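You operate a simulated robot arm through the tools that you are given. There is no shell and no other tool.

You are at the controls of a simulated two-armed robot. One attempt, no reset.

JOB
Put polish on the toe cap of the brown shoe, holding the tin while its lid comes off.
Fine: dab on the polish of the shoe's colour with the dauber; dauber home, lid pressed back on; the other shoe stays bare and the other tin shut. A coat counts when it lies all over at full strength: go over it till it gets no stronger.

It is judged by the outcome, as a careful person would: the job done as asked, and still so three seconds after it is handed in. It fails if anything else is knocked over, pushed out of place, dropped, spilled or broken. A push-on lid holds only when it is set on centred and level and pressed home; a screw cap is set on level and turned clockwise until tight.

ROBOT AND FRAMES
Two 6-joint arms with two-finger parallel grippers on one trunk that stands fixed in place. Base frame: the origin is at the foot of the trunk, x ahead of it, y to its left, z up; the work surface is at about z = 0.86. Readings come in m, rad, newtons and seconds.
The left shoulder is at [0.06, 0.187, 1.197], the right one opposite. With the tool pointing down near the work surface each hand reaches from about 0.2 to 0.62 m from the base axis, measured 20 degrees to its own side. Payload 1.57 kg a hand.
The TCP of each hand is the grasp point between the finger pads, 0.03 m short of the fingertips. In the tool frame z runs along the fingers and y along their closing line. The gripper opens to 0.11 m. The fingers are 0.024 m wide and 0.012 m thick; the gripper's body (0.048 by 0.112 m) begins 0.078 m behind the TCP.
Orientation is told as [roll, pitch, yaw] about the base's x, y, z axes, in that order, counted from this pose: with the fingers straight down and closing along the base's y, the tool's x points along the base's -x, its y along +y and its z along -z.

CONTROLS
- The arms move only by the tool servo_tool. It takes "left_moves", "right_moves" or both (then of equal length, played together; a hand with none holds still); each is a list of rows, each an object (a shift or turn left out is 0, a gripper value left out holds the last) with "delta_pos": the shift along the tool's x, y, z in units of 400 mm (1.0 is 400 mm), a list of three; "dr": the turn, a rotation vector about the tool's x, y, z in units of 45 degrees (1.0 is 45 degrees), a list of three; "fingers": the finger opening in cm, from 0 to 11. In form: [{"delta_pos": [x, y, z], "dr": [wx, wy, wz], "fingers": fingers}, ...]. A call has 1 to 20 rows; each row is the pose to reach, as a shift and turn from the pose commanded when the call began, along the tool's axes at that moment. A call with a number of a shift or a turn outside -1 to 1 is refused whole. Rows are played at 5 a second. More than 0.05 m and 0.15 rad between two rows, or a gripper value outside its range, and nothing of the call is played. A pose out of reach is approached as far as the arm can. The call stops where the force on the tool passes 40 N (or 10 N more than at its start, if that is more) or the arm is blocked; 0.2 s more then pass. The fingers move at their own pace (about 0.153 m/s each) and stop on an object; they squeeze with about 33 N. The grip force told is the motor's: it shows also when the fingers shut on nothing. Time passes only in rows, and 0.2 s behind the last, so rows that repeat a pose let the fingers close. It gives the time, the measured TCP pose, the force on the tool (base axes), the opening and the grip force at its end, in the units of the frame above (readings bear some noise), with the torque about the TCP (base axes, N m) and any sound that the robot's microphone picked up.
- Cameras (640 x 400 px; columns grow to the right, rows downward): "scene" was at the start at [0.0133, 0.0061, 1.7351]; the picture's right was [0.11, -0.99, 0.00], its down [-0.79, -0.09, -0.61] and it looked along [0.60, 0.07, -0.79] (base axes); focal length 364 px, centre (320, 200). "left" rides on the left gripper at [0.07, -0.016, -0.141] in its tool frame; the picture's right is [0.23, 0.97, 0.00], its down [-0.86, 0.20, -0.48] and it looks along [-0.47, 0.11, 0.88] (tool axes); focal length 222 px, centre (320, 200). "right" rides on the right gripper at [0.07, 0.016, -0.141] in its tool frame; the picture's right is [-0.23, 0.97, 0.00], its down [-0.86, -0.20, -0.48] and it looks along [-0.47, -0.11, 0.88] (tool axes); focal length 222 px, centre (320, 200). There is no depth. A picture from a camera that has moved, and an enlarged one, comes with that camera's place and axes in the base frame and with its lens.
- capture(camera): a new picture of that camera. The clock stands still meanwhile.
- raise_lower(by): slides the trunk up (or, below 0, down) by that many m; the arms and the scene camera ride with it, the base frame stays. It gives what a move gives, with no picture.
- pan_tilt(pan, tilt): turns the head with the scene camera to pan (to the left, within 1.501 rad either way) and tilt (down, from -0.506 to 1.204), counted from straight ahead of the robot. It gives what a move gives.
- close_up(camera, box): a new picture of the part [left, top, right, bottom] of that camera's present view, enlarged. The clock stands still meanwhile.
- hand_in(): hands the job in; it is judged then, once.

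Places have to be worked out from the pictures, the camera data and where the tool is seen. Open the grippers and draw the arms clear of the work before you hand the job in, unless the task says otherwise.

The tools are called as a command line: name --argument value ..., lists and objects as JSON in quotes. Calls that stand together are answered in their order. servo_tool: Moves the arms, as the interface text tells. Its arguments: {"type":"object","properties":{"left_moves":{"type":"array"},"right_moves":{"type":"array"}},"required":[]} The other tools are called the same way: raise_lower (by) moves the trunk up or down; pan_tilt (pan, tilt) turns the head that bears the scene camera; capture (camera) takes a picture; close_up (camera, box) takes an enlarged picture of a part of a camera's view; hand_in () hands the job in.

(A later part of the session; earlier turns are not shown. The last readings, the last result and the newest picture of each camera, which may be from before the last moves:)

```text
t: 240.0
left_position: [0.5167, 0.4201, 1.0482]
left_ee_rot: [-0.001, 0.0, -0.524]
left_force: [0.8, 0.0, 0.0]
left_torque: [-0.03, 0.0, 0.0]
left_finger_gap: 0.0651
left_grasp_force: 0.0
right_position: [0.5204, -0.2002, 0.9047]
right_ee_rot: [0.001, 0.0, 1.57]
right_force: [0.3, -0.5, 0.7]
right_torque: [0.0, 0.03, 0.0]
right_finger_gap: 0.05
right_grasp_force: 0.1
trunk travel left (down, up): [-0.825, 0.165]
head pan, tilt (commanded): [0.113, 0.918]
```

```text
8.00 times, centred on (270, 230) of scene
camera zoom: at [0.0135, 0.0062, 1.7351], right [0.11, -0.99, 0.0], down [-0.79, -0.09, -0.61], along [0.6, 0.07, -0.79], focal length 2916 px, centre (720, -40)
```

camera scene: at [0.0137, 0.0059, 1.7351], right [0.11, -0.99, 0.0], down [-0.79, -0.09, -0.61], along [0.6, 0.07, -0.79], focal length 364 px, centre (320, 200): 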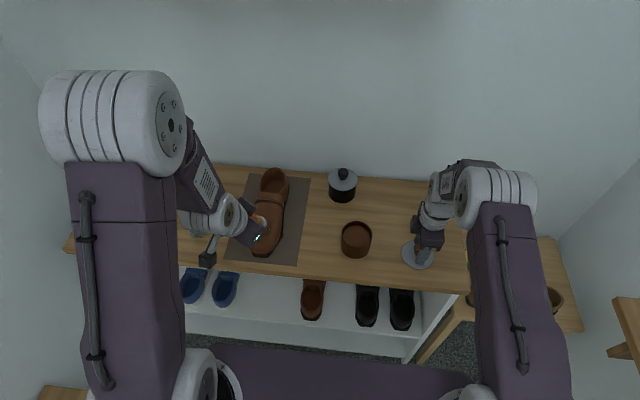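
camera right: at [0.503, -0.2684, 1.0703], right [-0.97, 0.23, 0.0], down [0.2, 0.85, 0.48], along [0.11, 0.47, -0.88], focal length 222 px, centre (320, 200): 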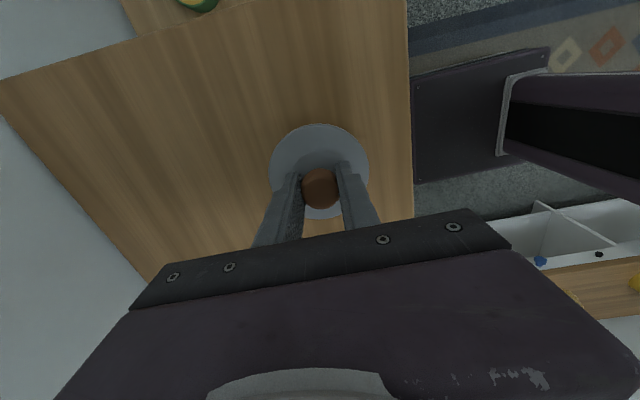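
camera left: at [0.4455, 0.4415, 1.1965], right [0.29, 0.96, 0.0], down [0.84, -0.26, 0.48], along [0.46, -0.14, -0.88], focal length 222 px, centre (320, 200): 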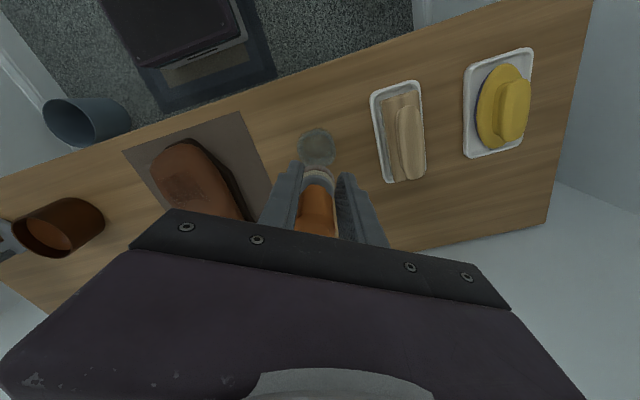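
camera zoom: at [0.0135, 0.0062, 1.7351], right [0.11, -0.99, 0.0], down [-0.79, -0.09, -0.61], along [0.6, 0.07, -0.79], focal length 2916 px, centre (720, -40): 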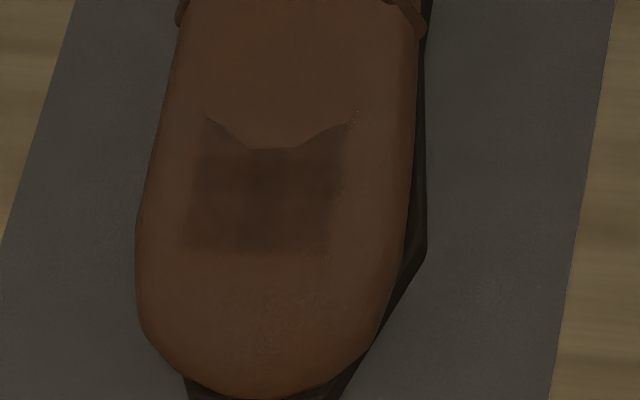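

The dauber stands upright near its original place. I re-centre on the handle (TCP ≈ (0.530, 0.408)) and descend deeper, to z 0.932, so the ferrule's shoulder will stop further creep.

servo_tool --left_moves '[{"delta_pos": [-0.0448, -0.0096, 0.01]}, {"delta_pos": [-0.0448, -0.0096, 0.09]}, {"delta_pos": [-0.0448, -0.0096, 0.17]}, {"delta_pos": [-0.0448, -0.0096, 0.24]}, {"delta_pos": [-0.0448, -0.0096, 0.28]}, {"delta_pos": [-0.0448, -0.0096, 0.28]}]'

close_up --camera "left" --box '[240, 100, 400, 240]'

close_up --camera "scene" --box '[166, 190, 246, 250]'

```text
t: 241.4
left_position: [0.5292, 0.4083, 0.9382]
left_ee_rot: [0.001, 0.0, -0.522]
left_force: [-0.4, -0.3, -0.4]
left_torque: [-0.02, 0.0, 0.02]
left_finger_gap: 0.0649
left_grasp_force: 0.0
right_position: [0.5207, -0.2, 0.9043]
right_ee_rot: [0.0, 0.0, 1.57]
right_force: [0.0, -0.6, -0.7]
right_torque: [0.01, -0.04, 0.02]
right_finger_gap: 0.05
right_grasp_force: 0.0
trunk travel left (down, up): [-0.825, 0.165]
head pan, tilt (commanded): [0.113, 0.918]
```

```text
2.86 times, centred on (320, 170) of left
camera zoom: at [0.4602, 0.4294, 1.078], right [0.29, 0.96, 0.0], down [0.84, -0.25, 0.48], along [0.46, -0.14, -0.88], focal length 635 px, centre (320, 286)
```

zoom: 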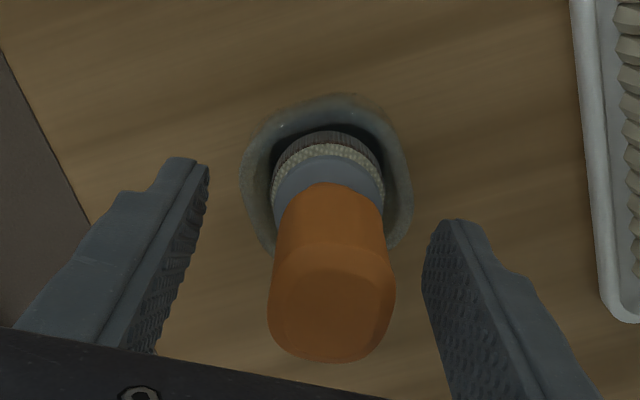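

```text
6.67 times, centred on (206, 220) of scene
camera zoom: at [0.0131, 0.006, 1.7351], right [0.11, -0.99, 0.0], down [-0.79, -0.09, -0.61], along [0.6, 0.07, -0.79], focal length 2430 px, centre (1080, 67)
```

zoom: 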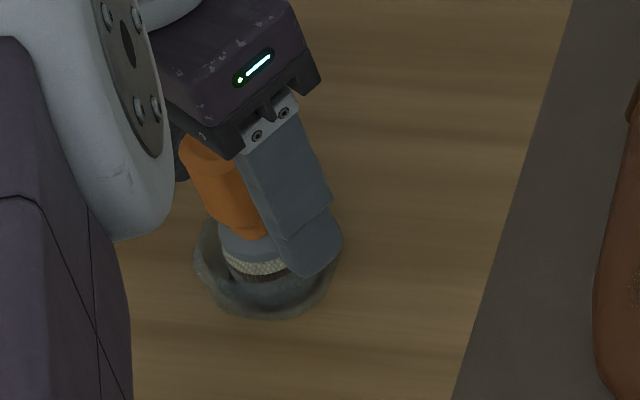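

Centred now by the same measure as before. I go down 6 mm more and close the fingers on the handle.

servo_tool --left_moves '[{"delta_pos": [0, 0, 0.015]}, {"delta_pos": [0, 0, 0.015]}, {"delta_pos": [0, 0, 0.015], "fingers": 4.5}, {"delta_pos": [0, 0, 0.015], "fingers": 3.2}, {"delta_pos": [0, 0, 0.015], "fingers": 1.5}, {"delta_pos": [0, 0, 0.015], "fingers": 1.5}, {"delta_pos": [0, 0, 0.015], "fingers": 1.5}]'

close_up --camera "left" --box '[240, 100, 400, 240]'

close_up --camera "scene" --box '[166, 190, 246, 250]'

```text
t: 243.0
left_position: [0.5305, 0.4084, 0.931]
left_ee_rot: [0.0, -0.002, -0.524]
left_force: [-0.2, -0.3, -0.1]
left_torque: [0.02, -0.01, 0.01]
left_finger_gap: 0.0284
left_grasp_force: 33.1
right_position: [0.5199, -0.1985, 0.9049]
right_ee_rot: [-0.001, 0.001, 1.569]
right_force: [-0.4, -0.3, 0.1]
right_torque: [0.01, 0.0, 0.01]
right_finger_gap: 0.05
right_grasp_force: 0.0
trunk travel left (down, up): [-0.825, 0.165]
head pan, tilt (commanded): [0.113, 0.918]
```

```text
2.86 times, centred on (320, 170) of left
camera zoom: at [0.4607, 0.4297, 1.072], right [0.29, 0.96, 0.0], down [0.84, -0.25, 0.48], along [0.46, -0.14, -0.88], focal length 635 px, centre (320, 286)
```

zoom: 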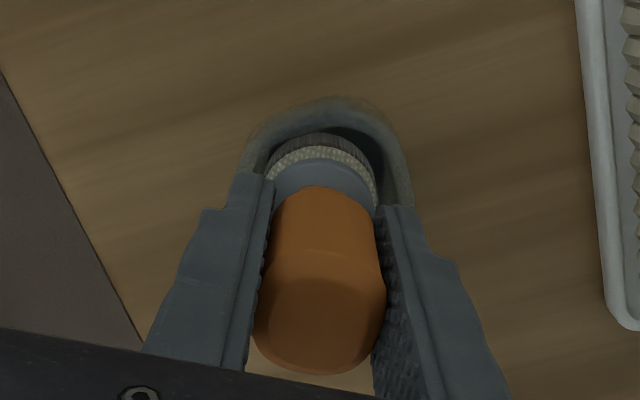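

```text
6.67 times, centred on (206, 220) of scene
camera zoom: at [0.0134, 0.0062, 1.7351], right [0.11, -0.99, 0.0], down [-0.79, -0.09, -0.61], along [0.6, 0.07, -0.79], focal length 2430 px, centre (1080, 67)
```

zoom: 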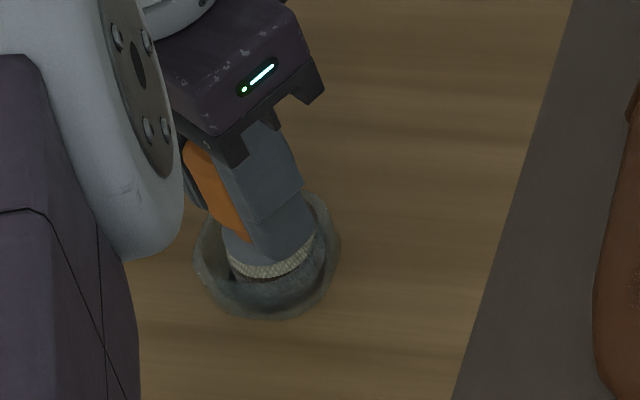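

The handle sits about 8 mm off the pads' centre (toward the robot side). I open slightly, shift 8 mm, and close again.

servo_tool --left_moves '[{"fingers": 3.2}, {"fingers": 4.5}, {"fingers": 4.5}, {"delta_pos": [0.01, 0, 0], "fingers": 4.5}, {"delta_pos": [0.0188, 0, 0], "fingers": 4.5}, {"delta_pos": [0.0188, 0, 0], "fingers": 3.2}, {"delta_pos": [0.0188, 0, 0], "fingers": 1.5}, {"delta_pos": [0.0188, 0, 0], "fingers": 1.5}, {"delta_pos": [0.0188, 0, 0], "fingers": 1.5}]'

close_up --camera "left" --box '[240, 100, 400, 240]'

close_up --camera "scene" --box '[166, 190, 246, 250]'

```text
t: 245.0
left_position: [0.524, 0.4098, 0.9309]
left_ee_rot: [0.0, 0.0, -0.524]
left_force: [1.0, -0.3, 0.9]
left_torque: [0.06, -0.05, -0.02]
left_finger_gap: 0.0287
left_grasp_force: 33.6
right_position: [0.5198, -0.1996, 0.9044]
right_ee_rot: [0.001, 0.001, 1.569]
right_force: [0.2, -0.3, -0.6]
right_torque: [0.02, 0.01, 0.01]
right_finger_gap: 0.0502
right_grasp_force: 0.0
trunk travel left (down, up): [-0.825, 0.165]
head pan, tilt (commanded): [0.113, 0.918]
```

```text
2.86 times, centred on (320, 170) of left
camera zoom: at [0.4543, 0.4331, 1.0721], right [0.29, 0.96, 0.0], down [0.84, -0.26, 0.48], along [0.46, -0.14, -0.88], focal length 635 px, centre (320, 286)
```

zoom: 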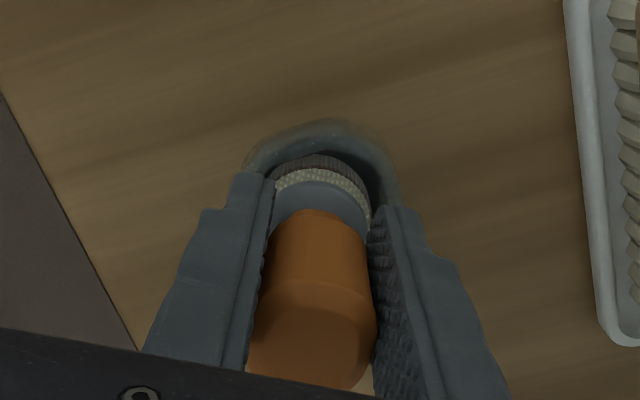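

```text
6.67 times, centred on (206, 220) of scene
camera zoom: at [0.0133, 0.0061, 1.7351], right [0.11, -0.99, 0.0], down [-0.79, -0.09, -0.61], along [0.6, 0.07, -0.79], focal length 2430 px, centre (1080, 67)
```

zoom: 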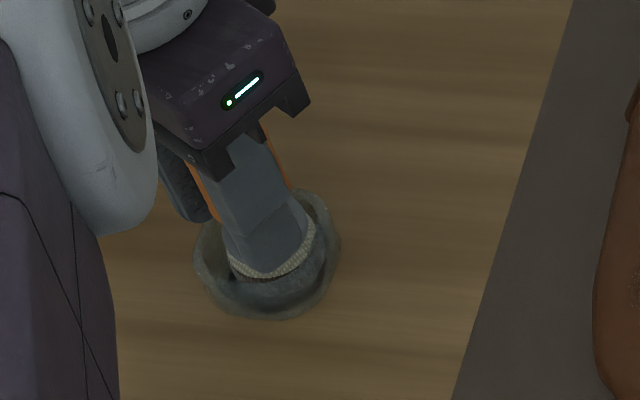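

The handle is now well centred in the pads. I lift it out and carry it back over the tin.

servo_tool --left_moves '[{"delta_pos": [0, 0, -0.06]}, {"delta_pos": [0, 0, -0.16]}, {"delta_pos": [0, 0, -0.25]}, {"delta_pos": [0, 0, -0.3]}, {"delta_pos": [-0.0559, -0.0946, -0.3]}, {"delta_pos": [-0.1118, -0.1892, -0.3]}, {"delta_pos": [-0.1677, -0.2838, -0.3]}, {"delta_pos": [-0.2236, -0.3784, -0.3]}, {"delta_pos": [-0.2796, -0.473, -0.3]}, {"delta_pos": [-0.3355, -0.5675, -0.3]}, {"delta_pos": [-0.3914, -0.6621, -0.3]}, {"delta_pos": [-0.4473, -0.7567, -0.3]}, {"delta_pos": [-0.5032, -0.8513, -0.3]}, {"delta_pos": [-0.5591, -0.9459, -0.3]}, {"delta_pos": [-0.5591, -0.9459, -0.3]}]'

close_up --camera "scene" --box '[300, 190, 412, 260]'

close_up --camera "left" --box '[240, 80, 400, 220]'

close_up --camera "scene" --box '[150, 180, 262, 250]'

```text
t: 248.2
left_position: [0.528, -0.0273, 1.0503]
left_ee_rot: [0.0, 0.0, -0.525]
left_force: [-0.3, 0.2, -0.5]
left_torque: [0.02, 0.0, 0.01]
left_finger_gap: 0.0283
left_grasp_force: 33.3
right_position: [0.5201, -0.1988, 0.9043]
right_ee_rot: [0.001, 0.0, 1.572]
right_force: [0.6, -0.4, -0.5]
right_torque: [-0.02, 0.0, 0.0]
right_finger_gap: 0.0503
right_grasp_force: 0.0
trunk travel left (down, up): [-0.825, 0.165]
head pan, tilt (commanded): [0.113, 0.918]
```

```text
5.71 times, centred on (356, 225) of scene
camera zoom: at [0.0134, 0.007, 1.7351], right [0.11, -0.99, 0.0], down [-0.79, -0.09, -0.61], along [0.6, 0.07, -0.79], focal length 2083 px, centre (114, 57)
```

zoom: 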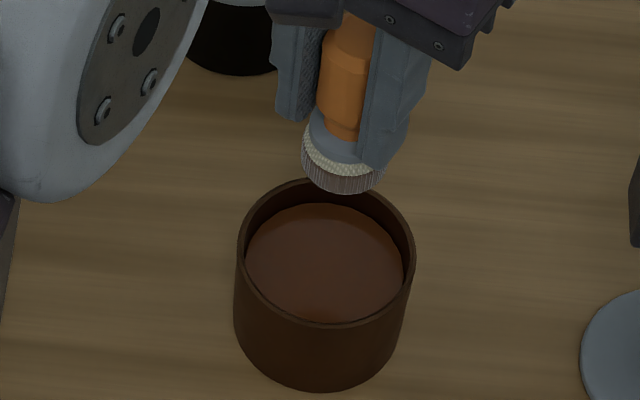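

```text
2.86 times, centred on (320, 150) of left
camera zoom: at [0.4589, -0.0061, 1.1916], right [0.29, 0.96, 0.0], down [0.84, -0.25, 0.48], along [0.46, -0.14, -0.88], focal length 635 px, centre (320, 343)
```

zoom: 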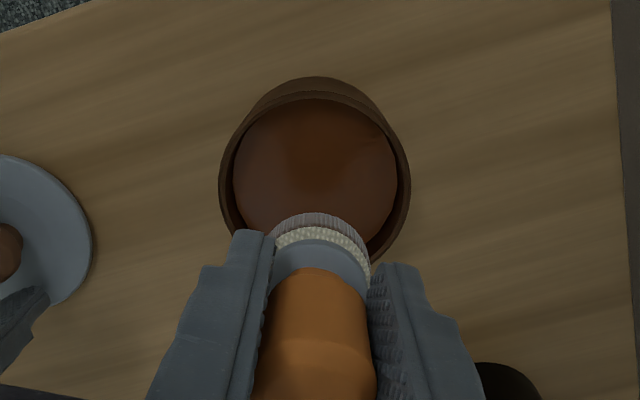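

```text
5.71 times, centred on (206, 215) of scene
camera zoom: at [0.0134, 0.007, 1.7351], right [0.11, -0.99, 0.0], down [-0.79, -0.09, -0.61], along [0.6, 0.07, -0.79], focal length 2083 px, centre (971, 114)
```

zoom: 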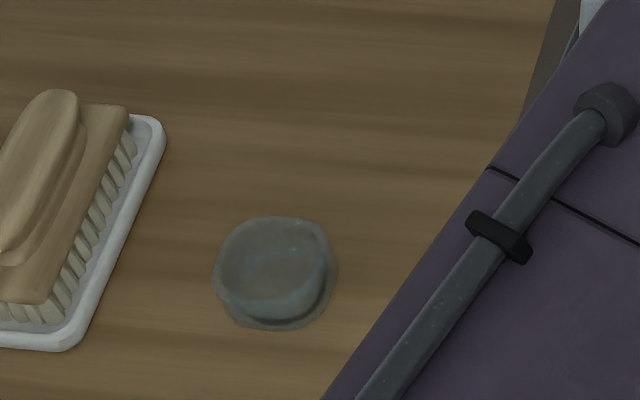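

The cup and tin are in place. I shift 6.5 mm to centre the bristles in the tin and lower toward the polish.

servo_tool --left_moves '[{"delta_pos": [0.0166, -0.0038, 0.03]}, {"delta_pos": [0.0166, -0.0038, 0.1]}, {"delta_pos": [0.0166, -0.0038, 0.16]}, {"delta_pos": [0.0166, -0.0038, 0.185]}, {"delta_pos": [0.0166, -0.0038, 0.195]}, {"delta_pos": [0.0166, -0.0038, 0.195]}]'

close_up --camera "scene" --box '[300, 190, 412, 260]'

```text
t: 249.6
left_position: [0.5221, -0.0284, 0.9755]
left_ee_rot: [0.002, -0.005, -0.525]
left_force: [1.4, 0.8, 21.0]
left_torque: [0.01, -0.16, 0.02]
left_finger_gap: 0.0283
left_grasp_force: 33.0
right_position: [0.5189, -0.2002, 0.9066]
right_ee_rot: [-0.001, -0.001, 1.569]
right_force: [-0.3, 0.5, -0.6]
right_torque: [-0.03, -0.02, -0.02]
right_finger_gap: 0.05
right_grasp_force: 0.1
trunk travel left (down, up): [-0.825, 0.165]
head pan, tilt (commanded): [0.113, 0.918]
```

```text
5.71 times, centred on (356, 225) of scene
camera zoom: at [0.01, 0.0062, 1.7355], right [0.11, -0.99, 0.0], down [-0.79, -0.09, -0.61], along [0.6, 0.07, -0.79], focal length 2083 px, centre (114, 57)
```

zoom: 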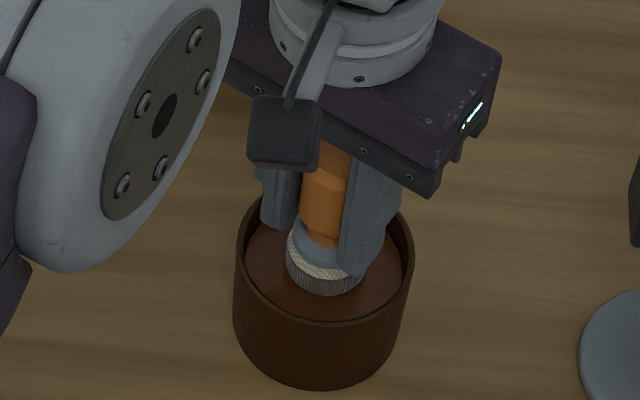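

Charged (21 N), squarely. Now I dab with longer holds: first bristles at about (0.513, 0.229), held a second.

servo_tool --left_moves '[{"delta_pos": [0, 0, -0.05]}, {"delta_pos": [0, 0, -0.12]}, {"delta_pos": [0, 0, -0.18]}, {"delta_pos": [0.063, 0.0889, -0.18]}, {"delta_pos": [0.126, 0.1777, -0.18]}, {"delta_pos": [0.189, 0.2666, -0.18], "dr": [-0.0222, -0.0385, 0]}, {"delta_pos": [0.252, 0.3554, -0.18], "dr": [-0.0444, -0.077, 0]}, {"delta_pos": [0.315, 0.4443, -0.18], "dr": [-0.0667, -0.1155, 0]}, {"delta_pos": [0.378, 0.5331, -0.165], "dr": [-0.0889, -0.154, 0]}, {"delta_pos": [0.378, 0.5331, -0.1], "dr": [-0.0889, -0.154, 0]}, {"delta_pos": [0.378, 0.5331, -0.0425], "dr": [-0.0889, -0.154, 0]}, {"delta_pos": [0.378, 0.5331, -0.0125], "dr": [-0.0889, -0.154, 0]}, {"delta_pos": [0.378, 0.5331, -0.0125], "dr": [-0.0889, -0.154, 0]}, {"delta_pos": [0.378, 0.5331, -0.0125], "dr": [-0.0889, -0.154, 0]}, {"delta_pos": [0.378, 0.5331, -0.0125], "dr": [-0.0889, -0.154, 0]}, {"delta_pos": [0.378, 0.5331, -0.0125], "dr": [-0.0889, -0.154, 0]}]'

```text
t: 253.0
left_position: [0.4975, 0.2343, 0.9802]
left_ee_rot: [0.073, -0.124, -0.53]
left_force: [3.8, 4.5, 25.2]
left_torque: [0.25, -0.51, 0.11]
left_finger_gap: 0.0286
left_grasp_force: 33.0
right_position: [0.5185, -0.2002, 0.9057]
right_ee_rot: [-0.002, -0.001, 1.57]
right_force: [-0.3, 0.7, 0.4]
right_torque: [-0.01, 0.02, 0.0]
right_finger_gap: 0.0501
right_grasp_force: 0.0
trunk travel left (down, up): [-0.825, 0.165]
head pan, tilt (commanded): [0.113, 0.918]
```

Firm (25 N). I continue with the other three quadrants, 1 mm lighter, with the same holds.

servo_tool --left_moves '[{"delta_pos": [-0.0036, 0.0021, -0.0297]}, {"delta_pos": [-0.0308, -0.0457, -0.0272]}, {"delta_pos": [-0.0278, -0.0475, -0.0025]}, {"delta_pos": [-0.0278, -0.0475, -0.0025]}, {"delta_pos": [-0.0278, -0.0475, -0.0025]}, {"delta_pos": [-0.0278, -0.0475, -0.0025]}, {"delta_pos": [-0.0278, -0.0475, -0.0025]}, {"delta_pos": [-0.081, -0.0167, -0.0267]}, {"delta_pos": [-0.078, -0.0185, -0.0019]}, {"delta_pos": [-0.078, -0.0185, -0.0019]}, {"delta_pos": [-0.078, -0.0185, -0.0019]}, {"delta_pos": [-0.078, -0.0185, -0.0019]}, {"delta_pos": [-0.078, -0.0185, -0.0019]}, {"delta_pos": [-0.051, 0.0352, -0.0267]}, {"delta_pos": [-0.048, 0.0335, -0.0019]}, {"delta_pos": [-0.048, 0.0335, -0.0019]}, {"delta_pos": [-0.048, 0.0335, -0.0019]}, {"delta_pos": [-0.048, 0.0335, -0.0019]}, {"delta_pos": [-0.048, 0.0335, -0.0019]}]'

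servo_tool --left_moves '[{"delta_pos": [0, 0, -0.05]}, {"delta_pos": [0.05, 0.08, -0.1]}, {"delta_pos": [0.1, 0.17, -0.12]}, {"delta_pos": [0.17, 0.27, -0.12]}, {"delta_pos": [0.17, 0.27, -0.12]}]'

close_up --camera "scene" --box '[252, 212, 284, 242]'

close_up --camera "scene" --box '[246, 205, 294, 255]'

close_up --camera "left" --box '[176, 90, 300, 210]'

```text
t: 257.0
left_position: [0.5198, 0.2375, 0.983]
left_ee_rot: [0.071, -0.122, -0.528]
left_force: [-1.4, 3.3, 13.5]
left_torque: [0.3, -0.07, 0.03]
left_finger_gap: 0.0282
left_grasp_force: 33.5
right_position: [0.5193, -0.1993, 0.906]
right_ee_rot: [-0.001, -0.001, 1.571]
right_force: [0.5, 0.3, 0.3]
right_torque: [0.0, 0.0, 0.01]
right_finger_gap: 0.0503
right_grasp_force: 0.0
trunk travel left (down, up): [-0.825, 0.165]
head pan, tilt (commanded): [0.113, 0.918]
```

```text
t: 258.2
left_position: [0.5089, 0.3624, 1.0286]
left_ee_rot: [0.07, -0.121, -0.53]
left_force: [1.4, 0.5, -0.8]
left_torque: [0.02, 0.01, 0.02]
left_finger_gap: 0.0282
left_grasp_force: 33.2
right_position: [0.5204, -0.1996, 0.9049]
right_ee_rot: [0.0, -0.001, 1.571]
right_force: [-0.1, 0.3, 0.7]
right_torque: [-0.01, -0.02, 0.01]
right_finger_gap: 0.0499
right_grasp_force: 0.0
trunk travel left (down, up): [-0.825, 0.165]
head pan, tilt (commanded): [0.113, 0.918]
```

```text
13.33 times, centred on (268, 227) of scene
camera zoom: at [0.0129, 0.0053, 1.7351], right [0.11, -0.99, 0.0], down [-0.79, -0.09, -0.61], along [0.6, 0.07, -0.79], focal length 4860 px, centre (1013, -160)
```

zoom: 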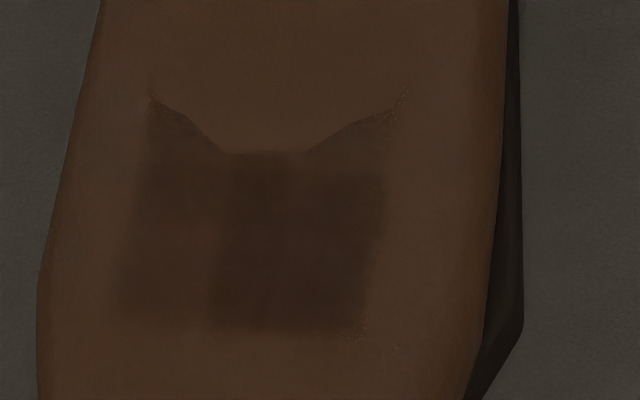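

```text
8.00 times, centred on (270, 230) of scene
camera zoom: at [0.0129, 0.0053, 1.7351], right [0.11, -0.99, 0.0], down [-0.79, -0.09, -0.61], along [0.6, 0.07, -0.79], focal length 2916 px, centre (720, -40)
```

zoom: 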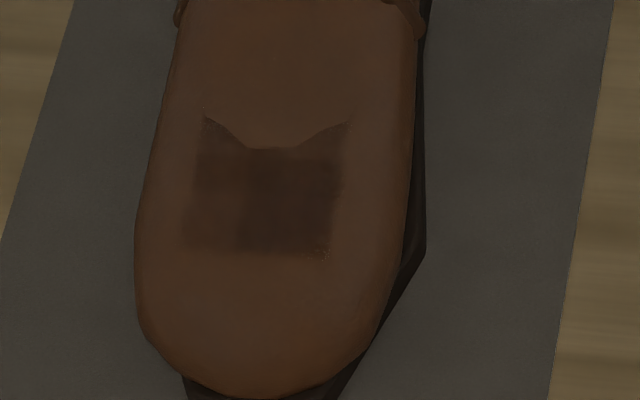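

```text
3.33 times, centred on (238, 150) of left
camera zoom: at [0.4205, 0.3847, 1.159], right [0.29, 0.96, 0.04], down [0.77, -0.26, 0.59], along [0.58, -0.14, -0.81], focal length 740 px, centre (593, 367)
```

zoom: 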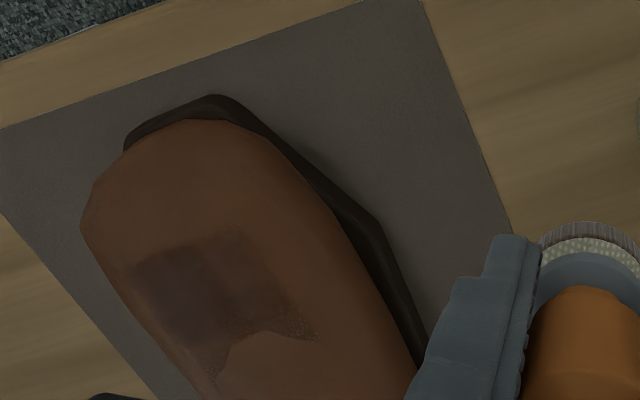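

The longer holds work well: the middle and right columns are now clearly dark, the left column lags. I press and hold on the left column: bristles near (0.507, 0.243) and (0.528, 0.244).

servo_tool --left_moves '[{"delta_pos": [-0.0347, -0.0954, 0.0177]}, {"delta_pos": [-0.0694, -0.1909, 0.0354]}, {"delta_pos": [-0.0994, -0.2757, 0.0558]}, {"delta_pos": [-0.0953, -0.2781, 0.0895]}, {"delta_pos": [-0.0916, -0.2803, 0.1205]}, {"delta_pos": [-0.0916, -0.2803, 0.1205]}, {"delta_pos": [-0.0916, -0.2803, 0.1205]}, {"delta_pos": [-0.0916, -0.2803, 0.1205]}, {"delta_pos": [-0.0916, -0.2803, 0.1205]}, {"delta_pos": [-0.0916, -0.2803, 0.1205]}, {"delta_pos": [-0.1396, -0.2497, 0.0929]}, {"delta_pos": [-0.1361, -0.2517, 0.1216]}, {"delta_pos": [-0.1361, -0.2517, 0.1216]}, {"delta_pos": [-0.1361, -0.2517, 0.1216]}, {"delta_pos": [-0.1361, -0.2517, 0.1216]}, {"delta_pos": [-0.1361, -0.2517, 0.1216]}, {"delta_pos": [-0.1361, -0.2517, 0.1216]}]'

```text
t: 261.8
left_position: [0.5103, 0.2501, 0.9812]
left_ee_rot: [0.072, -0.123, -0.529]
left_force: [-2.8, 1.3, 16.9]
left_torque: [0.14, -0.06, 0.03]
left_finger_gap: 0.0284
left_grasp_force: 32.8
right_position: [0.5186, -0.2008, 0.9055]
right_ee_rot: [-0.002, 0.0, 1.571]
right_force: [1.1, -0.1, 0.6]
right_torque: [0.0, 0.03, 0.02]
right_finger_gap: 0.0501
right_grasp_force: 0.0
trunk travel left (down, up): [-0.825, 0.165]
head pan, tilt (commanded): [0.113, 0.918]
```

Good (17 N). Same load: rear-left, rear-middle and rear-right cells with holds.

servo_tool --left_moves '[{"delta_pos": [-0.0036, 0.0021, -0.0297]}, {"delta_pos": [-0.0479, 0.0276, -0.0251]}, {"delta_pos": [-0.0446, 0.0258, 0.0017]}, {"delta_pos": [-0.0446, 0.0258, 0.0017]}, {"delta_pos": [-0.0446, 0.0258, 0.0017]}, {"delta_pos": [-0.0446, 0.0258, 0.0017]}, {"delta_pos": [-0.0446, 0.0258, 0.0017]}, {"delta_pos": [-0.0828, -0.0273, -0.0272]}, {"delta_pos": [-0.0795, -0.0292, 0.0001]}, {"delta_pos": [-0.0795, -0.0292, 0.0001]}, {"delta_pos": [-0.0795, -0.0292, 0.0001]}, {"delta_pos": [-0.0795, -0.0292, 0.0001]}, {"delta_pos": [-0.0795, -0.0292, 0.0001]}, {"delta_pos": [-0.1137, -0.0758, -0.0268]}, {"delta_pos": [-0.1104, -0.0777, 0.0004]}, {"delta_pos": [-0.1104, -0.0777, 0.0004]}, {"delta_pos": [-0.1104, -0.0777, 0.0004]}, {"delta_pos": [-0.1104, -0.0777, 0.0004]}, {"delta_pos": [-0.1104, -0.0777, 0.0004]}]'

servo_tool --left_moves '[{"delta_pos": [0, 0, -0.05]}, {"delta_pos": [0.05, 0.08, -0.1]}, {"delta_pos": [0.1, 0.17, -0.12]}, {"delta_pos": [0.17, 0.27, -0.12]}, {"delta_pos": [0.21, 0.35, -0.12]}, {"delta_pos": [0.21, 0.35, -0.12]}]'

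close_up --camera "scene" --box '[252, 212, 284, 242]'

close_up --camera "scene" --box '[246, 205, 294, 255]'

close_up --camera "left" --box '[176, 90, 300, 210]'

```text
t: 265.8
left_position: [0.5342, 0.1995, 0.9841]
left_ee_rot: [0.071, -0.121, -0.529]
left_force: [0.1, -0.2, 9.6]
left_torque: [0.03, -0.19, -0.03]
left_finger_gap: 0.0281
left_grasp_force: 32.6
right_position: [0.5183, -0.2, 0.9054]
right_ee_rot: [-0.001, 0.001, 1.572]
right_force: [-0.9, -0.6, 0.7]
right_torque: [0.0, 0.01, -0.02]
right_finger_gap: 0.0502
right_grasp_force: 0.0
trunk travel left (down, up): [-0.825, 0.165]
head pan, tilt (commanded): [0.113, 0.918]
```

```text
t: 267.2
left_position: [0.5253, 0.3623, 1.0315]
left_ee_rot: [0.068, -0.121, -0.528]
left_force: [0.6, -0.4, -1.1]
left_torque: [0.01, 0.02, 0.01]
left_finger_gap: 0.0282
left_grasp_force: 33.3
right_position: [0.5202, -0.2, 0.9055]
right_ee_rot: [-0.001, -0.001, 1.572]
right_force: [0.3, -1.4, 0.4]
right_torque: [-0.01, 0.04, 0.05]
right_finger_gap: 0.0503
right_grasp_force: 0.0
trunk travel left (down, up): [-0.825, 0.165]
head pan, tilt (commanded): [0.113, 0.918]
```

```text
13.33 times, centred on (268, 227) of scene
camera zoom: at [0.0138, 0.0053, 1.7351], right [0.11, -0.99, 0.0], down [-0.79, -0.09, -0.61], along [0.6, 0.07, -0.79], focal length 4860 px, centre (1013, -160)
```

zoom: 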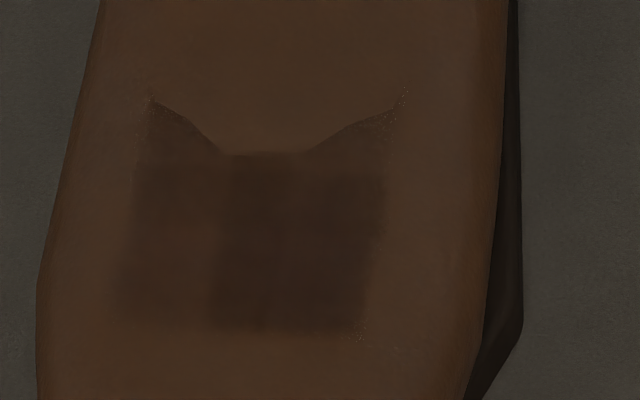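

```text
8.00 times, centred on (270, 230) of scene
camera zoom: at [0.0138, 0.0053, 1.7351], right [0.11, -0.99, 0.0], down [-0.79, -0.09, -0.61], along [0.6, 0.07, -0.79], focal length 2916 px, centre (720, -40)
```

zoom: 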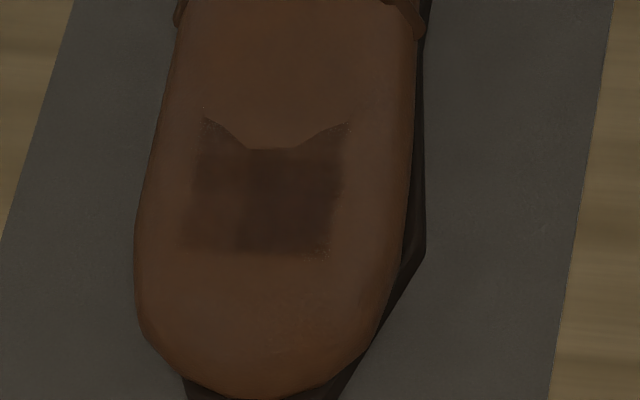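

```text
3.33 times, centred on (238, 150) of left
camera zoom: at [0.4377, 0.3839, 1.1617], right [0.29, 0.96, 0.04], down [0.77, -0.26, 0.59], along [0.57, -0.14, -0.81], focal length 740 px, centre (593, 367)
```

zoom: 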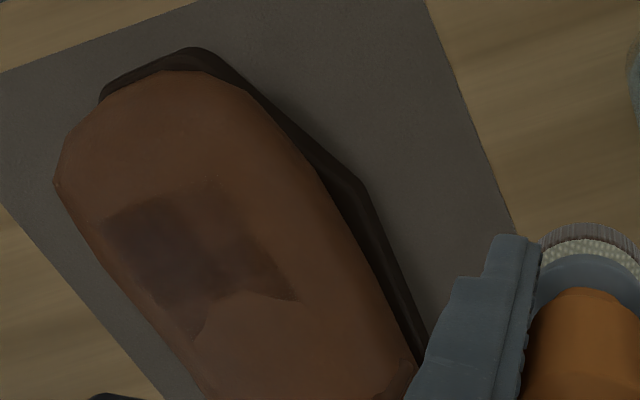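

The left column is gaining but still lighter; the fresh charge clearly counts most. I recharge and go to the left column first.

servo_tool --left_moves '[{"delta_pos": [-0.0609, -0.1058, -0.0062], "dr": [0.0296, 0.0513, 0]}, {"delta_pos": [-0.1218, -0.2116, -0.0124], "dr": [0.0593, 0.1027, 0]}, {"delta_pos": [-0.1827, -0.3174, -0.0185], "dr": [0.0889, 0.154, 0]}, {"delta_pos": [-0.2436, -0.4232, -0.0247], "dr": [0.0889, 0.154, 0]}, {"delta_pos": [-0.3044, -0.5289, -0.0309], "dr": [0.0889, 0.154, 0]}, {"delta_pos": [-0.3653, -0.6347, -0.0371], "dr": [0.0889, 0.154, 0]}, {"delta_pos": [-0.4262, -0.7405, -0.0432], "dr": [0.0889, 0.154, 0]}, {"delta_pos": [-0.4871, -0.8463, -0.0494], "dr": [0.0889, 0.154, 0]}, {"delta_pos": [-0.4871, -0.8463, -0.0494], "dr": [0.0889, 0.154, 0]}, {"delta_pos": [-0.4777, -0.8517, 0.0273], "dr": [0.0889, 0.154, 0]}, {"delta_pos": [-0.4687, -0.8569, 0.1016], "dr": [0.0889, 0.154, 0]}, {"delta_pos": [-0.4648, -0.8592, 0.1338], "dr": [0.0889, 0.154, 0]}, {"delta_pos": [-0.4634, -0.86, 0.1449], "dr": [0.0889, 0.154, 0]}, {"delta_pos": [-0.4634, -0.86, 0.1449], "dr": [0.0889, 0.154, 0]}, {"delta_pos": [-0.4634, -0.86, 0.1449], "dr": [0.0889, 0.154, 0]}]'

```text
t: 270.4
left_position: [0.522, -0.0281, 0.9728]
left_ee_rot: [0.0, -0.002, -0.524]
left_force: [1.0, 0.2, 8.5]
left_torque: [0.04, -0.02, -0.04]
left_finger_gap: 0.0284
left_grasp_force: 32.6
right_position: [0.519, -0.1997, 0.9045]
right_ee_rot: [0.0, -0.001, 1.571]
right_force: [0.6, -0.4, 0.5]
right_torque: [0.01, 0.0, -0.02]
right_finger_gap: 0.0499
right_grasp_force: 0.1
trunk travel left (down, up): [-0.825, 0.165]
head pan, tilt (commanded): [0.113, 0.918]
```

Charged (8.5 N). To the left column: front-left with a long hold, then middle-left.

servo_tool --left_moves '[{"delta_pos": [0, 0, -0.05]}, {"delta_pos": [0, 0, -0.12]}, {"delta_pos": [0, 0, -0.1813]}, {"delta_pos": [0.0691, 0.0926, -0.1813]}, {"delta_pos": [0.1382, 0.1851, -0.1813]}, {"delta_pos": [0.2073, 0.2777, -0.1813], "dr": [-0.0222, -0.0385, 0]}, {"delta_pos": [0.2763, 0.3703, -0.1813], "dr": [-0.0444, -0.077, 0]}, {"delta_pos": [0.3454, 0.4628, -0.1813], "dr": [-0.0667, -0.1155, 0]}, {"delta_pos": [0.4145, 0.5554, -0.165], "dr": [-0.0889, -0.154, 0]}, {"delta_pos": [0.4145, 0.5554, -0.1], "dr": [-0.0889, -0.154, 0]}, {"delta_pos": [0.4145, 0.5554, -0.0413], "dr": [-0.0889, -0.154, 0]}, {"delta_pos": [0.4145, 0.5554, -0.0095], "dr": [-0.0889, -0.154, 0]}, {"delta_pos": [0.4145, 0.5554, -0.0095], "dr": [-0.0889, -0.154, 0]}, {"delta_pos": [0.4145, 0.5554, -0.0095], "dr": [-0.0889, -0.154, 0]}, {"delta_pos": [0.4145, 0.5554, -0.0095], "dr": [-0.0889, -0.154, 0]}, {"delta_pos": [0.4145, 0.5554, -0.0095], "dr": [-0.0889, -0.154, 0]}, {"delta_pos": [0.3703, 0.5838, -0.0463], "dr": [-0.0889, -0.154, 0]}, {"delta_pos": [0.3703, 0.5838, -0.0155], "dr": [-0.0889, -0.154, 0]}, {"delta_pos": [0.3703, 0.5838, -0.0155], "dr": [-0.0889, -0.154, 0]}, {"delta_pos": [0.3703, 0.5838, -0.0155], "dr": [-0.0889, -0.154, 0]}]'

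```text
t: 274.6
left_position: [0.5084, 0.2479, 0.9783]
left_ee_rot: [0.074, -0.123, -0.53]
left_force: [-2.7, 1.7, 24.1]
left_torque: [0.06, -0.28, 0.05]
left_finger_gap: 0.0284
left_grasp_force: 32.7
right_position: [0.5187, -0.2012, 0.9064]
right_ee_rot: [-0.003, -0.001, 1.57]
right_force: [-0.1, 0.0, 0.4]
right_torque: [0.02, -0.02, -0.02]
right_finger_gap: 0.0501
right_grasp_force: 0.0
trunk travel left (down, up): [-0.825, 0.165]
head pan, tilt (commanded): [0.113, 0.918]
```

Firm (24 N). I hold a bit more here, then rear-left, then front-left again.

servo_tool --left_moves '[{"delta_pos": [0, 0, 0]}, {"delta_pos": [0, 0, 0]}, {"delta_pos": [-0.0036, 0.0021, -0.0297]}, {"delta_pos": [-0.0493, 0.0284, -0.0274]}, {"delta_pos": [-0.0461, 0.0266, -0.0014]}, {"delta_pos": [-0.0461, 0.0266, -0.0014]}, {"delta_pos": [-0.0461, 0.0266, -0.0014]}, {"delta_pos": [-0.0461, 0.0266, -0.0014]}, {"delta_pos": [-0.0461, 0.0266, -0.0014]}, {"delta_pos": [-0.0039, 0.0023, -0.0322]}, {"delta_pos": [0.0423, -0.0244, -0.0296]}, {"delta_pos": [0.0456, -0.0263, -0.0023]}, {"delta_pos": [0.0456, -0.0263, -0.0023]}, {"delta_pos": [0.0456, -0.0263, -0.0023]}, {"delta_pos": [0.0456, -0.0263, -0.0023]}, {"delta_pos": [0.0456, -0.0263, -0.0023]}]'

servo_tool --left_moves '[{"delta_pos": [0, 0, -0.05]}, {"delta_pos": [0.05, 0.08, -0.1]}, {"delta_pos": [0.1, 0.17, -0.12]}, {"delta_pos": [0.14, 0.24, -0.12]}, {"delta_pos": [0.14, 0.24, -0.12]}]'

close_up --camera "scene" --box '[252, 212, 284, 242]'

close_up --camera "scene" --box '[246, 205, 294, 255]'

close_up --camera "left" --box '[176, 90, 300, 210]'

```text
t: 278.0
left_position: [0.488, 0.2472, 0.9761]
left_ee_rot: [0.072, -0.125, -0.528]
left_force: [-4.4, -0.4, 8.1]
left_torque: [0.02, 0.07, 0.0]
left_finger_gap: 0.0282
left_grasp_force: 33.0
right_position: [0.5189, -0.2005, 0.9061]
right_ee_rot: [-0.003, -0.001, 1.572]
right_force: [-0.2, -0.3, 0.1]
right_torque: [0.0, 0.0, 0.0]
right_finger_gap: 0.0502
right_grasp_force: 0.0
trunk travel left (down, up): [-0.825, 0.165]
head pan, tilt (commanded): [0.113, 0.918]
```

```text
t: 279.2
left_position: [0.4812, 0.3614, 1.0243]
left_ee_rot: [0.071, -0.121, -0.528]
left_force: [0.3, -0.9, -1.1]
left_torque: [0.0, -0.02, 0.0]
left_finger_gap: 0.0282
left_grasp_force: 33.0
right_position: [0.5189, -0.1996, 0.9052]
right_ee_rot: [0.0, 0.0, 1.569]
right_force: [0.4, -0.4, -0.7]
right_torque: [-0.01, -0.01, -0.01]
right_finger_gap: 0.0498
right_grasp_force: 0.1
trunk travel left (down, up): [-0.825, 0.165]
head pan, tilt (commanded): [0.113, 0.918]
```

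```text
13.33 times, centred on (268, 227) of scene
camera zoom: at [0.0128, 0.0056, 1.7351], right [0.11, -0.99, 0.0], down [-0.79, -0.09, -0.61], along [0.6, 0.07, -0.79], focal length 4860 px, centre (1013, -160)
```

zoom: 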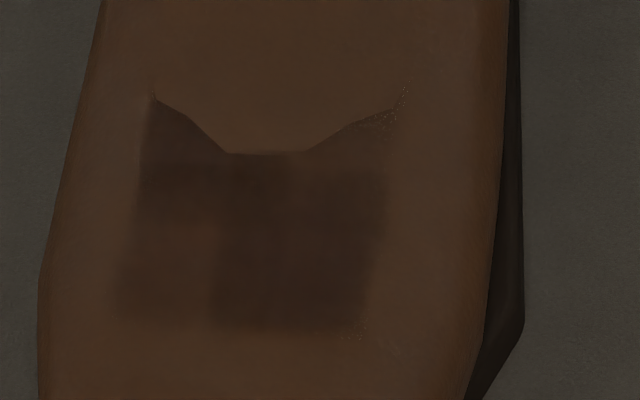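

```text
8.00 times, centred on (270, 230) of scene
camera zoom: at [0.0128, 0.0056, 1.7351], right [0.11, -0.99, 0.0], down [-0.79, -0.09, -0.61], along [0.6, 0.07, -0.79], focal length 2916 px, centre (720, -40)
```

zoom: 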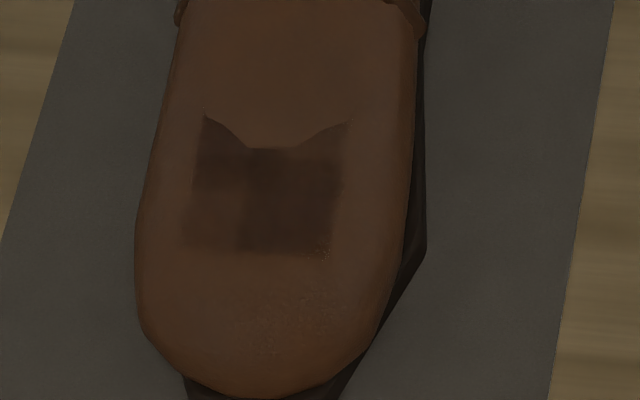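

```text
3.33 times, centred on (238, 150) of left
camera zoom: at [0.3933, 0.3825, 1.1548], right [0.29, 0.96, 0.04], down [0.77, -0.26, 0.59], along [0.58, -0.14, -0.81], focal length 740 px, centre (593, 367)
```

zoom: 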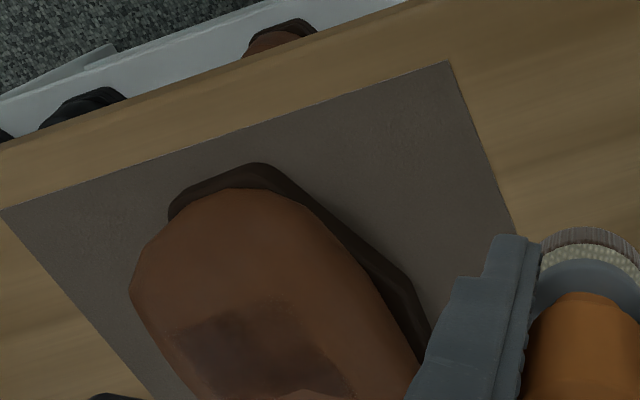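

Now only the front-left cell, at about (0.506, 0.234), is noticeably lighter. I recharge for it.

servo_tool --left_moves '[{"delta_pos": [-0.0728, -0.0986, -0.0065], "dr": [0.0296, 0.0513, 0]}, {"delta_pos": [-0.1457, -0.1972, -0.013], "dr": [0.0593, 0.1027, 0]}, {"delta_pos": [-0.2185, -0.2957, -0.0195], "dr": [0.0889, 0.154, 0]}, {"delta_pos": [-0.2914, -0.3943, -0.026], "dr": [0.0889, 0.154, 0]}, {"delta_pos": [-0.3642, -0.4929, -0.0324], "dr": [0.0889, 0.154, 0]}, {"delta_pos": [-0.437, -0.5915, -0.0389], "dr": [0.0889, 0.154, 0]}, {"delta_pos": [-0.5099, -0.69, -0.0454], "dr": [0.0889, 0.154, 0]}, {"delta_pos": [-0.5827, -0.7886, -0.0519], "dr": [0.0889, 0.154, 0]}, {"delta_pos": [-0.5827, -0.7886, -0.0519], "dr": [0.0889, 0.154, 0]}, {"delta_pos": [-0.5733, -0.794, 0.0249], "dr": [0.0889, 0.154, 0]}, {"delta_pos": [-0.5643, -0.7992, 0.0991], "dr": [0.0889, 0.154, 0]}, {"delta_pos": [-0.5601, -0.8016, 0.1338], "dr": [0.0889, 0.154, 0]}, {"delta_pos": [-0.5586, -0.8025, 0.1462], "dr": [0.0889, 0.154, 0]}, {"delta_pos": [-0.5586, -0.8025, 0.1462], "dr": [0.0889, 0.154, 0]}, {"delta_pos": [-0.5586, -0.8025, 0.1462], "dr": [0.0889, 0.154, 0]}]'

```text
t: 282.4
left_position: [0.5237, -0.0293, 0.9718]
left_ee_rot: [0.0, -0.004, -0.523]
left_force: [2.5, 1.5, 15.3]
left_torque: [0.08, -0.13, 0.0]
left_finger_gap: 0.0286
left_grasp_force: 33.0
right_position: [0.5183, -0.1998, 0.906]
right_ee_rot: [-0.002, 0.002, 1.57]
right_force: [-0.8, 0.2, -0.4]
right_torque: [0.02, 0.01, 0.0]
right_finger_gap: 0.05
right_grasp_force: 0.0
trunk travel left (down, up): [-0.825, 0.165]
head pan, tilt (commanded): [0.113, 0.918]
```

Charged (15 N). I approach the front-left cell with 12° forward tilt and a slight roll to match the falling surface there.

servo_tool --left_moves '[{"delta_pos": [0, 0, -0.05]}, {"delta_pos": [0, 0, -0.12]}, {"delta_pos": [0, 0, -0.185]}, {"delta_pos": [0.0704, 0.0906, -0.185]}, {"delta_pos": [0.1408, 0.1813, -0.185]}, {"delta_pos": [0.2113, 0.2719, -0.185], "dr": [-0.0141, -0.0688, 0]}, {"delta_pos": [0.2817, 0.3625, -0.185], "dr": [-0.0281, -0.1377, 0]}, {"delta_pos": [0.3521, 0.4532, -0.185], "dr": [-0.0422, -0.2065, 0]}, {"delta_pos": [0.4225, 0.5438, -0.17], "dr": [-0.0563, -0.2753, 0]}, {"delta_pos": [0.4225, 0.5438, -0.1], "dr": [-0.0563, -0.2753, 0]}, {"delta_pos": [0.4225, 0.5438, -0.035], "dr": [-0.0563, -0.2753, 0]}, {"delta_pos": [0.4225, 0.5438, -0.0175], "dr": [-0.0563, -0.2753, 0]}, {"delta_pos": [0.4225, 0.5438, -0.0125], "dr": [-0.0563, -0.2753, 0]}, {"delta_pos": [0.4225, 0.5438, -0.0125], "dr": [-0.0563, -0.2753, 0]}]'

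close_up --camera "scene" --box '[246, 205, 294, 255]'

```text
t: 285.4
left_position: [0.4852, 0.2428, 0.9763]
left_ee_rot: [0.047, -0.218, -0.531]
left_force: [1.7, 0.8, 14.6]
left_torque: [0.02, -0.26, 0.0]
left_finger_gap: 0.0283
left_grasp_force: 32.9
right_position: [0.5193, -0.2001, 0.906]
right_ee_rot: [-0.003, 0.0, 1.571]
right_force: [0.2, 0.8, -0.2]
right_torque: [0.03, 0.04, -0.01]
right_finger_gap: 0.0502
right_grasp_force: 0.1
trunk travel left (down, up): [-0.825, 0.165]
head pan, tilt (commanded): [0.113, 0.918]
```

```text
8.00 times, centred on (270, 230) of scene
camera zoom: at [0.0112, 0.0054, 1.7353], right [0.11, -0.99, 0.0], down [-0.79, -0.09, -0.61], along [0.6, 0.07, -0.79], focal length 2916 px, centre (720, -40)
```

zoom: 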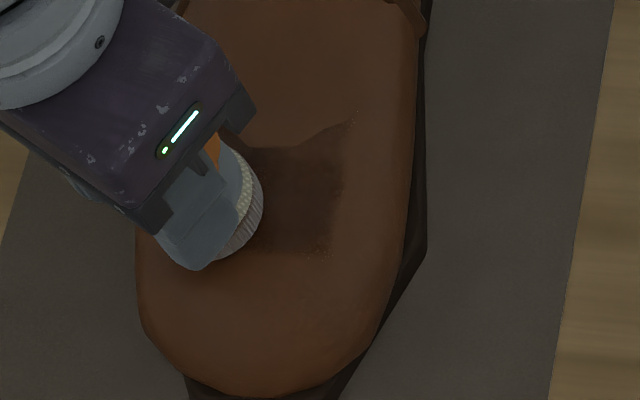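

The bristles sit squarely over the front-left cell (15 N). I hold there about two seconds, then lift aside and look.

servo_tool --left_moves '[{"delta_pos": [0, 0, 0]}, {"delta_pos": [0, 0, 0]}, {"delta_pos": [0, 0, 0]}, {"delta_pos": [0, 0, 0]}, {"delta_pos": [0, 0, 0]}, {"delta_pos": [0, 0, 0]}, {"delta_pos": [0, 0, 0]}, {"delta_pos": [0, 0, 0]}, {"delta_pos": [0, 0, -0.05]}, {"delta_pos": [0.05, 0.08, -0.1]}, {"delta_pos": [0.1, 0.17, -0.12]}, {"delta_pos": [0.14, 0.24, -0.12]}, {"delta_pos": [0.14, 0.24, -0.12]}]'

close_up --camera "scene" --box '[252, 212, 284, 242]'

close_up --camera "scene" --box '[246, 205, 294, 255]'

close_up --camera "scene" --box '[208, 160, 320, 270]'

```text
t: 288.2
left_position: [0.4767, 0.3588, 1.0137]
left_ee_rot: [0.044, -0.215, -0.529]
left_force: [-0.6, 0.6, -0.4]
left_torque: [0.01, 0.01, -0.01]
left_finger_gap: 0.0283
left_grasp_force: 32.6
right_position: [0.5192, -0.1991, 0.9049]
right_ee_rot: [0.001, -0.001, 1.572]
right_force: [0.7, -0.8, -0.2]
right_torque: [0.01, 0.05, -0.04]
right_finger_gap: 0.0501
right_grasp_force: 0.0
trunk travel left (down, up): [-0.825, 0.165]
head pan, tilt (commanded): [0.113, 0.918]
```

```text
13.33 times, centred on (268, 227) of scene
camera zoom: at [0.0128, 0.0055, 1.7351], right [0.11, -0.99, 0.0], down [-0.79, -0.09, -0.61], along [0.6, 0.07, -0.79], focal length 4860 px, centre (1013, -160)
```

zoom: 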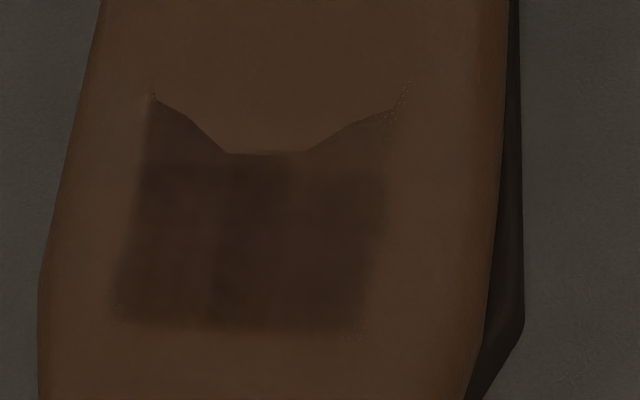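

```text
8.00 times, centred on (270, 230) of scene
camera zoom: at [0.0128, 0.0055, 1.7351], right [0.11, -0.99, 0.0], down [-0.79, -0.09, -0.61], along [0.6, 0.07, -0.79], focal length 2916 px, centre (720, -40)
```

zoom: 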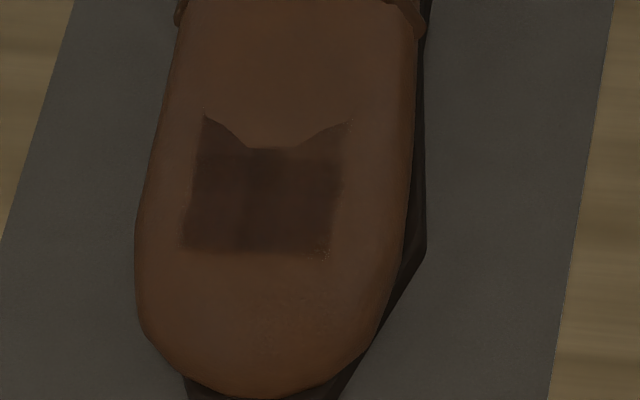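

```text
3.64 times, centred on (264, 215) of scene
camera zoom: at [0.0128, 0.0055, 1.7351], right [0.11, -0.99, 0.0], down [-0.79, -0.09, -0.61], along [0.6, 0.07, -0.79], focal length 1326 px, centre (524, 146)
```

zoom: 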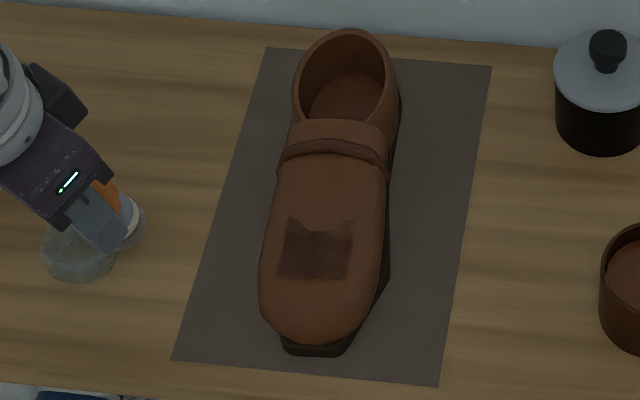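

The square is now nearly even; only the rear row (toward the band), especially rear-right, is a bit lighter. I recharge for the rear row.

servo_tool --left_moves '[{"delta_pos": [-0.074, -0.0975, 0], "dr": [0.0188, 0.0918, 0]}, {"delta_pos": [-0.148, -0.1949, -0.0001], "dr": [0.0375, 0.1835, 0]}, {"delta_pos": [-0.222, -0.2924, -0.0001], "dr": [0.0563, 0.2753, 0]}, {"delta_pos": [-0.2961, -0.3898, -0.0002], "dr": [0.0563, 0.2753, 0]}, {"delta_pos": [-0.3701, -0.4873, -0.0002], "dr": [0.0563, 0.2753, 0]}, {"delta_pos": [-0.4441, -0.5847, -0.0003], "dr": [0.0563, 0.2753, 0]}, {"delta_pos": [-0.5181, -0.6822, -0.0003], "dr": [0.0563, 0.2753, 0]}, {"delta_pos": [-0.5921, -0.7796, -0.0004], "dr": [0.0563, 0.2753, 0]}, {"delta_pos": [-0.5921, -0.7796, -0.0004], "dr": [0.0563, 0.2753, 0]}, {"delta_pos": [-0.5755, -0.783, 0.0752], "dr": [0.0563, 0.2753, 0]}, {"delta_pos": [-0.5594, -0.7863, 0.1484], "dr": [0.0563, 0.2753, 0]}, {"delta_pos": [-0.5519, -0.7878, 0.1825], "dr": [0.0563, 0.2753, 0]}, {"delta_pos": [-0.5489, -0.7884, 0.1959], "dr": [0.0563, 0.2753, 0]}, {"delta_pos": [-0.5489, -0.7884, 0.1959], "dr": [0.0563, 0.2753, 0]}, {"delta_pos": [-0.5489, -0.7884, 0.1959], "dr": [0.0563, 0.2753, 0]}]'

```text
t: 291.4
left_position: [0.5218, -0.0291, 0.9712]
left_ee_rot: [-0.001, -0.002, -0.525]
left_force: [1.5, 1.1, 11.3]
left_torque: [0.12, -0.05, -0.02]
left_finger_gap: 0.0284
left_grasp_force: 32.8
right_position: [0.5199, -0.1991, 0.9054]
right_ee_rot: [-0.002, 0.001, 1.569]
right_force: [-0.7, 0.0, 0.3]
right_torque: [0.01, -0.01, -0.01]
right_finger_gap: 0.0499
right_grasp_force: 0.1
trunk travel left (down, up): [-0.825, 0.165]
head pan, tilt (commanded): [0.113, 0.918]
```

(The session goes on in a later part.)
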